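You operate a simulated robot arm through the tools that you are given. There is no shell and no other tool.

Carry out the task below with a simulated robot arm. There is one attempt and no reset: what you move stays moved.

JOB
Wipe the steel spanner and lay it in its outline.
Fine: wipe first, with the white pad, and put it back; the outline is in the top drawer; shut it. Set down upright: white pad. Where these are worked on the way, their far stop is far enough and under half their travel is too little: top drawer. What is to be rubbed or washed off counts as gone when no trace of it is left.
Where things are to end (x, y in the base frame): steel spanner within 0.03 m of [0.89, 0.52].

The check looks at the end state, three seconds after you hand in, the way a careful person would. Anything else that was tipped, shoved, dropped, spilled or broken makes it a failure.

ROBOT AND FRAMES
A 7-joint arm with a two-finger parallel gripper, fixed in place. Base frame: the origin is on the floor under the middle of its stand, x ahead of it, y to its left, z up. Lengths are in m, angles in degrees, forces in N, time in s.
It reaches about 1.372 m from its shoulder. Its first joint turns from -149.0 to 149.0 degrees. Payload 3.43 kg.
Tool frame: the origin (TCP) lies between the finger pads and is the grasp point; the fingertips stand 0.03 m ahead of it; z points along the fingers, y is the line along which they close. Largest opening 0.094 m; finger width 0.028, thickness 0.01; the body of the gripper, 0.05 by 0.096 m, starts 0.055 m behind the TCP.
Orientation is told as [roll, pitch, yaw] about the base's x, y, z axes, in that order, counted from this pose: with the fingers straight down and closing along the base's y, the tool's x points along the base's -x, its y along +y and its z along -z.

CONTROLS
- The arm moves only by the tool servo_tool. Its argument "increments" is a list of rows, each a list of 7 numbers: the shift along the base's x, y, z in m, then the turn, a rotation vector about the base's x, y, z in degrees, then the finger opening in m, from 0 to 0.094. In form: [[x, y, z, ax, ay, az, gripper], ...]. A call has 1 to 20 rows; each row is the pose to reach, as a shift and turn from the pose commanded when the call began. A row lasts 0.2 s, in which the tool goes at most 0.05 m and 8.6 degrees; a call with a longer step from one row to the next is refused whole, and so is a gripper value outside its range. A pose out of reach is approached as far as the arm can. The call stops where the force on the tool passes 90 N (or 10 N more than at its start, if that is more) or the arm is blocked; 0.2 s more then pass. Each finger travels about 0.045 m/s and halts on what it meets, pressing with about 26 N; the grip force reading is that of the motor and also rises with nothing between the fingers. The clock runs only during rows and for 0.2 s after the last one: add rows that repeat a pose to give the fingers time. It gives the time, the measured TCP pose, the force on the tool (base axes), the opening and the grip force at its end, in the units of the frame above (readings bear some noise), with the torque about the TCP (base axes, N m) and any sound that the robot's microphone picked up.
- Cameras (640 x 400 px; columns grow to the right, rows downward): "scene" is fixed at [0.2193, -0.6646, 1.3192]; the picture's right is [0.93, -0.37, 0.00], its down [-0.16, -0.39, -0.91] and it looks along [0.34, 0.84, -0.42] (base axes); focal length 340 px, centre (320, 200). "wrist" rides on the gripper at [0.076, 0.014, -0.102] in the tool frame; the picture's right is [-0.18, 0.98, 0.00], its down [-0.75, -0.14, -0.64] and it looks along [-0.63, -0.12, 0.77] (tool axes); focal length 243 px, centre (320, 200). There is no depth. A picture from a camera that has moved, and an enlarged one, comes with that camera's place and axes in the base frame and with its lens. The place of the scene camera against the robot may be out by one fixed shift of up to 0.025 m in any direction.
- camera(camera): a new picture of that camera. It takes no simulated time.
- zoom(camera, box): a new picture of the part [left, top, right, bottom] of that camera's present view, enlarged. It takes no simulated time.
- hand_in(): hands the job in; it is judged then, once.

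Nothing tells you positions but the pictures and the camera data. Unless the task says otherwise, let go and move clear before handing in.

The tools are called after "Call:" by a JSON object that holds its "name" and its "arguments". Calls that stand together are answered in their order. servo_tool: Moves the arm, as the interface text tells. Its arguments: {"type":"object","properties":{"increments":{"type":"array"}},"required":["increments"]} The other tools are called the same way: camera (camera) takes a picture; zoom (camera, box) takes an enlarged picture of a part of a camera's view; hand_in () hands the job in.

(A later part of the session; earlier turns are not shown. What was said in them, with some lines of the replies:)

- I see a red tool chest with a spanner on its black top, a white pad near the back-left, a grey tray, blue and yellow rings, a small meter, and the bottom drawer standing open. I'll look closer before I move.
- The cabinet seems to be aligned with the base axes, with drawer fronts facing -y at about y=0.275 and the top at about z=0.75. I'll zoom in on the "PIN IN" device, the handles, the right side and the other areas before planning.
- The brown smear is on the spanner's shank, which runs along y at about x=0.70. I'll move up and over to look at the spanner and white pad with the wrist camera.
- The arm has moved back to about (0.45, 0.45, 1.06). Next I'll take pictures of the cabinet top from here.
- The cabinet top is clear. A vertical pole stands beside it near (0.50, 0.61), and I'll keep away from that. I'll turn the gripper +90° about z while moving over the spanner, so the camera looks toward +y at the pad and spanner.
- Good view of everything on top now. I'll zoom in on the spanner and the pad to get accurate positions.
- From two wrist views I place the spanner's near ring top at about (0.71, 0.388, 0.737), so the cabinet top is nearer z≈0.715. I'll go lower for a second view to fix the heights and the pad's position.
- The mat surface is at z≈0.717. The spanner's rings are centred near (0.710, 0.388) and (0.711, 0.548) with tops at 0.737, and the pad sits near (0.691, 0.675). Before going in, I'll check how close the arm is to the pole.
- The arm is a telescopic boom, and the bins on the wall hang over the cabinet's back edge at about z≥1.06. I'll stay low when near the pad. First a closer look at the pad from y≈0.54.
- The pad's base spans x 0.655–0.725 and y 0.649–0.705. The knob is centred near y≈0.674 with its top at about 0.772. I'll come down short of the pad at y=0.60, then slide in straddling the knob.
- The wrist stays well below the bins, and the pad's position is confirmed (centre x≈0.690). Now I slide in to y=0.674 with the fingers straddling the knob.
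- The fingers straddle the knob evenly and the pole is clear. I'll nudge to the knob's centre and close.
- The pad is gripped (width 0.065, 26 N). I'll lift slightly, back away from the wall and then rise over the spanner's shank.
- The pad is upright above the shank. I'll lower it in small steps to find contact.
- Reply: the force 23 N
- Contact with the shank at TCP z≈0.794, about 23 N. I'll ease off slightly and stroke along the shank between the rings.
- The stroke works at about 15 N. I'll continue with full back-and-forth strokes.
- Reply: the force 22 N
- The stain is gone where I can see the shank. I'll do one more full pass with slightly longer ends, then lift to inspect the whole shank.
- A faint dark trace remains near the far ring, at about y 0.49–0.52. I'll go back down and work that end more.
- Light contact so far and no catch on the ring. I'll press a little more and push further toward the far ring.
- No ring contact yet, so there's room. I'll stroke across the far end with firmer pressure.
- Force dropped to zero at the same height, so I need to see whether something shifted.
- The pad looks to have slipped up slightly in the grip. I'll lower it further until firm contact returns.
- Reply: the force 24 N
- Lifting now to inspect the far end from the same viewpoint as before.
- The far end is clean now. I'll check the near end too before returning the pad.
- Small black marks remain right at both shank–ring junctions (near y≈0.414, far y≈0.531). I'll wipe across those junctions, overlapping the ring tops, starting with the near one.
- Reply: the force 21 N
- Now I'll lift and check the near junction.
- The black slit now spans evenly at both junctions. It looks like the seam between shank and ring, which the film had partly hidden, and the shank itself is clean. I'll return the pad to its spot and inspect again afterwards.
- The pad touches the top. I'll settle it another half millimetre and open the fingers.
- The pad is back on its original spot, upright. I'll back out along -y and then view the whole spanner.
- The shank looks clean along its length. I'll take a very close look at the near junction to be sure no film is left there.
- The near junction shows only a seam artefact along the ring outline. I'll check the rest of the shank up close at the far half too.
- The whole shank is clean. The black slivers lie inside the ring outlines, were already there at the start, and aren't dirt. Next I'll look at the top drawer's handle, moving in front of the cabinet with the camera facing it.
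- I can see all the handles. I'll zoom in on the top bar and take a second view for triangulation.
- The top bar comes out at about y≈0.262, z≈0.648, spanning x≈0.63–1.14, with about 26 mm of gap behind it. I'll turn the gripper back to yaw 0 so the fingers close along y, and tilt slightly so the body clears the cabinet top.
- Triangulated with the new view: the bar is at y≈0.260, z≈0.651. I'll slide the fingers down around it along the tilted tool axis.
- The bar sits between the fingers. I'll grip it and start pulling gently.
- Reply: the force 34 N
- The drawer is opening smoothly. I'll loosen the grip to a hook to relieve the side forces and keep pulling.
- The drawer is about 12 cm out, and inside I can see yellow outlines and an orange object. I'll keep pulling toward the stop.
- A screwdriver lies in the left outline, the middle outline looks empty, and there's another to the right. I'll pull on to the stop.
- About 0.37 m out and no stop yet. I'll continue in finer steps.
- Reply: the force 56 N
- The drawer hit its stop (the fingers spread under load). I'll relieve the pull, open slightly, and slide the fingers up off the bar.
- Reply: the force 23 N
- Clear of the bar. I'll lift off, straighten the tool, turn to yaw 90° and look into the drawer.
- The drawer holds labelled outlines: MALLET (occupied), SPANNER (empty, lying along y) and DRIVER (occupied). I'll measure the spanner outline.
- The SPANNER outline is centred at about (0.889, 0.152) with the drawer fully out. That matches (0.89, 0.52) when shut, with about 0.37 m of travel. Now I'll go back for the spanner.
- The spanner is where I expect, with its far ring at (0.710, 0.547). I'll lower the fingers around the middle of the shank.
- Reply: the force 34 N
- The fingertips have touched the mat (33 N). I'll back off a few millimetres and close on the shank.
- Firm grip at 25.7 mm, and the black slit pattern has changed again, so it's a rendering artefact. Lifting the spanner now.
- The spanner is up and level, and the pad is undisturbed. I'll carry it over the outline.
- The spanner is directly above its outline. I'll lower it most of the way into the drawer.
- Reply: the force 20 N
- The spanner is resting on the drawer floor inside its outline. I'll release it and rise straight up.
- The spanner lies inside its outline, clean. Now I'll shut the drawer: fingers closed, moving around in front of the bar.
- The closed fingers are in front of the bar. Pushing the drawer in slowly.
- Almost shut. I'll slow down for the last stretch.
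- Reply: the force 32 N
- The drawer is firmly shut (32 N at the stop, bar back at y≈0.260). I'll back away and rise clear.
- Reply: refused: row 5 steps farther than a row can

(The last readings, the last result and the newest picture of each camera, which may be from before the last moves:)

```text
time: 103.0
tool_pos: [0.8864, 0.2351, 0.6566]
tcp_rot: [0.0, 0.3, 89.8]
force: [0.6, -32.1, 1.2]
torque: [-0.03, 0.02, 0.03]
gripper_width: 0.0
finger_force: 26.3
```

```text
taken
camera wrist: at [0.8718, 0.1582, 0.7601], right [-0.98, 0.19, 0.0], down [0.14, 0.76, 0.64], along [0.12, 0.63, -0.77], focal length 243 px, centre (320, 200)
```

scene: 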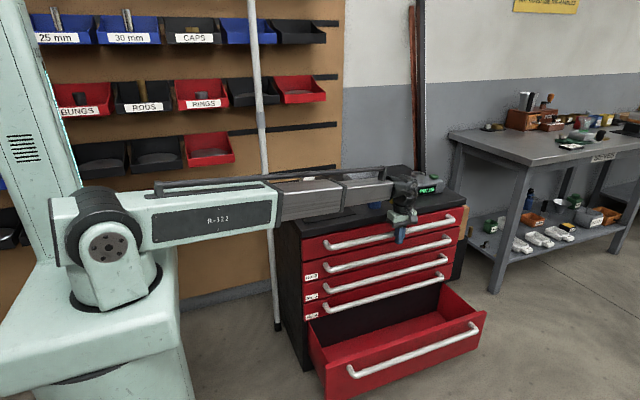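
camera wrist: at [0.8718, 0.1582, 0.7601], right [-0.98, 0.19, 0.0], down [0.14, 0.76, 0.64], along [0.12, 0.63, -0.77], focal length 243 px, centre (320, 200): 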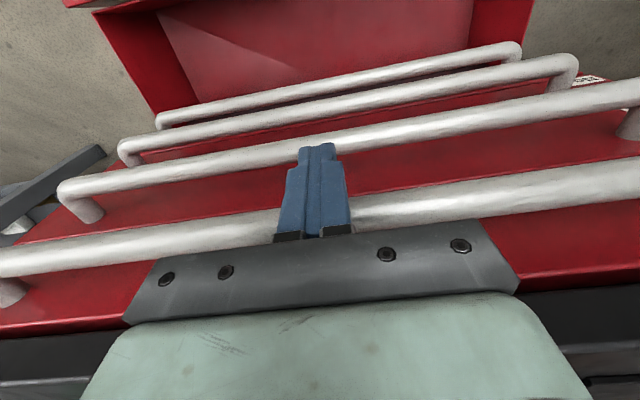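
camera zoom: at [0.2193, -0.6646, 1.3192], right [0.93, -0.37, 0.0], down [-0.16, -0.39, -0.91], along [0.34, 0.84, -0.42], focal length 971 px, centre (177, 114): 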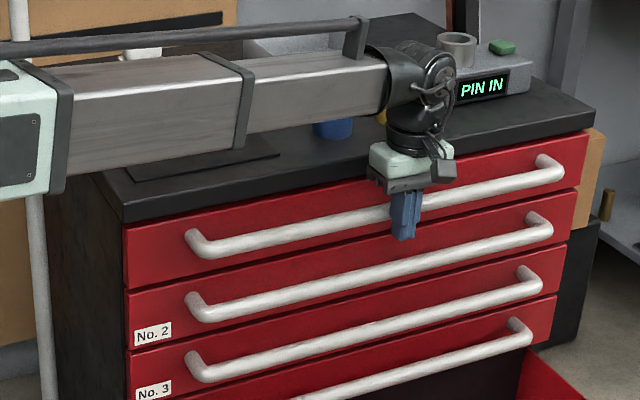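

That move was refused because one step was too long. The drawer is shut flush with the others. I'll repeat the retreat with smaller steps.

Call:
{"name": "servo_tool", "arguments": {"increments": [[0, -0.01, 0, 0, 0, 0, 0.0], [0, -0.04, 0, 0, 0, 0, 0.0], [0, -0.07, 0.01, 0, 0, 0, 0.0], [0, -0.09, 0.045, 0, 0, 0, 0.01], [0, -0.1, 0.085, 0, 0, 0, 0.03], [0, -0.11, 0.125, 0, 0, 0, 0.05], [0, -0.12, 0.165, 0, 0, 0, 0.06], [-0.01, -0.12, 0.205, 0, 0, 0, 0.06], [-0.03, -0.12, 0.24, 0, 0, 0, 0.06], [-0.05, -0.12, 0.28, 0, 0, 0, 0.06]]}}

Call:
{"name": "camera", "arguments": {"camera": "scene"}}

Call:
{"name": "zoom", "arguments": {"camera": "scene", "box": [260, 160, 480, 300]}}

Call:
{"name": "camera", "arguments": {"camera": "wrist"}}

```text
time: 105.2
tool_pos: [0.8366, 0.1198, 0.9376]
tcp_rot: [0.0, 0.0, 90.0]
force: [0.6, -0.1, 0.0]
torque: [0.01, 0.04, 0.01]
gripper_width: 0.0598
finger_force: 0.0
```

```text
taken
```

scene: 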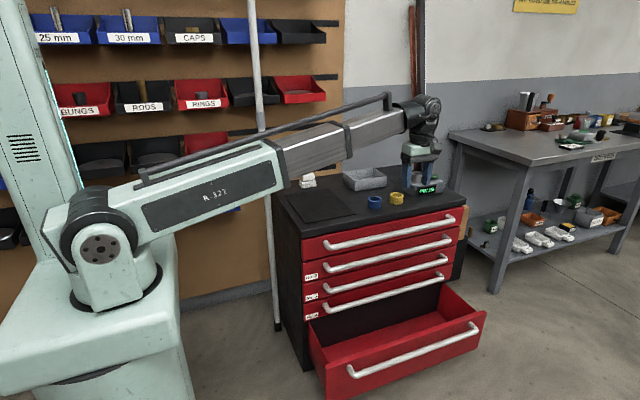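

```text
2.86 times, centred on (370, 230) of scene
camera zoom: at [0.2193, -0.6646, 1.3192], right [0.93, -0.37, 0.0], down [-0.16, -0.39, -0.91], along [0.34, 0.84, -0.42], focal length 971 px, centre (177, 114)
```

zoom: 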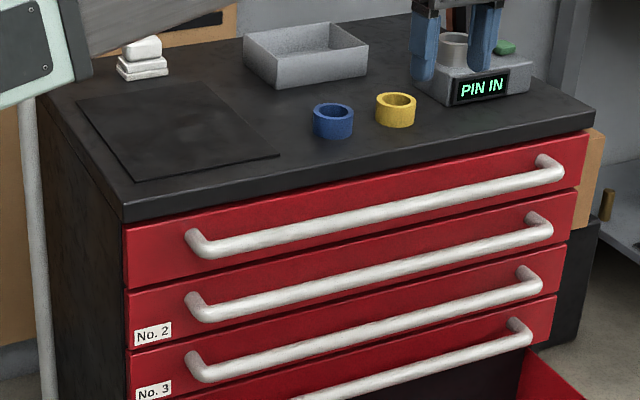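

```text
taken
camera wrist: at [0.8211, 0.0426, 1.0403], right [-0.98, 0.18, 0.0], down [0.14, 0.75, 0.64], along [0.12, 0.63, -0.77], focal length 243 px, centre (320, 200)
```

wrist: 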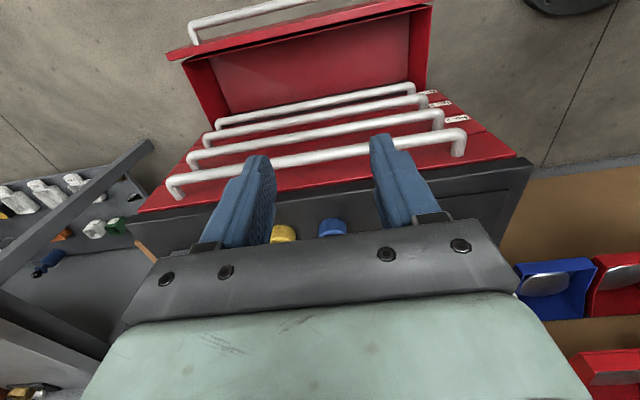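

The drawer is shut flush, the white pad stands upright on its original spot, and the rings, tray and device haven't moved. The spanner is wiped and lies in its outline, which works out to about (0.889, 0.52) with the drawer closed. The arm is clear, so I'm handing in.

Call:
{"name": "hand_in", "arguments": {}}

```text
The job is handed in.
```

I wiped the steel spanner clean with the white pad and laid it in the SPANNER outline in the top drawer. I then shut the drawer and handed the job in; I haven't seen a result from the check.

- **Spanner position:** I work it out to be at about (0.89, 0.52) with the drawer closed. It sat roughly 7 mm nearer the drawer front than the outline's centre, well inside the 0.03 m limit. I did not reopen the drawer to look after shutting it.
- **Stain:** No trace shows along the shank. Thin black slivers remain visible where the shank meets the rings. They were there before wiping and change shape with the camera angle, so I took them as a rendering effect rather than dirt.
- **White pad:** It is back upright on its original spot.
- **Top drawer:** I pulled it out to its far stop, and pushed it shut until it was flush with the others.
- **Everything else:** The bottom drawer is still open as I found it, and nothing else on the cabinet top looks moved. The arm is clear.
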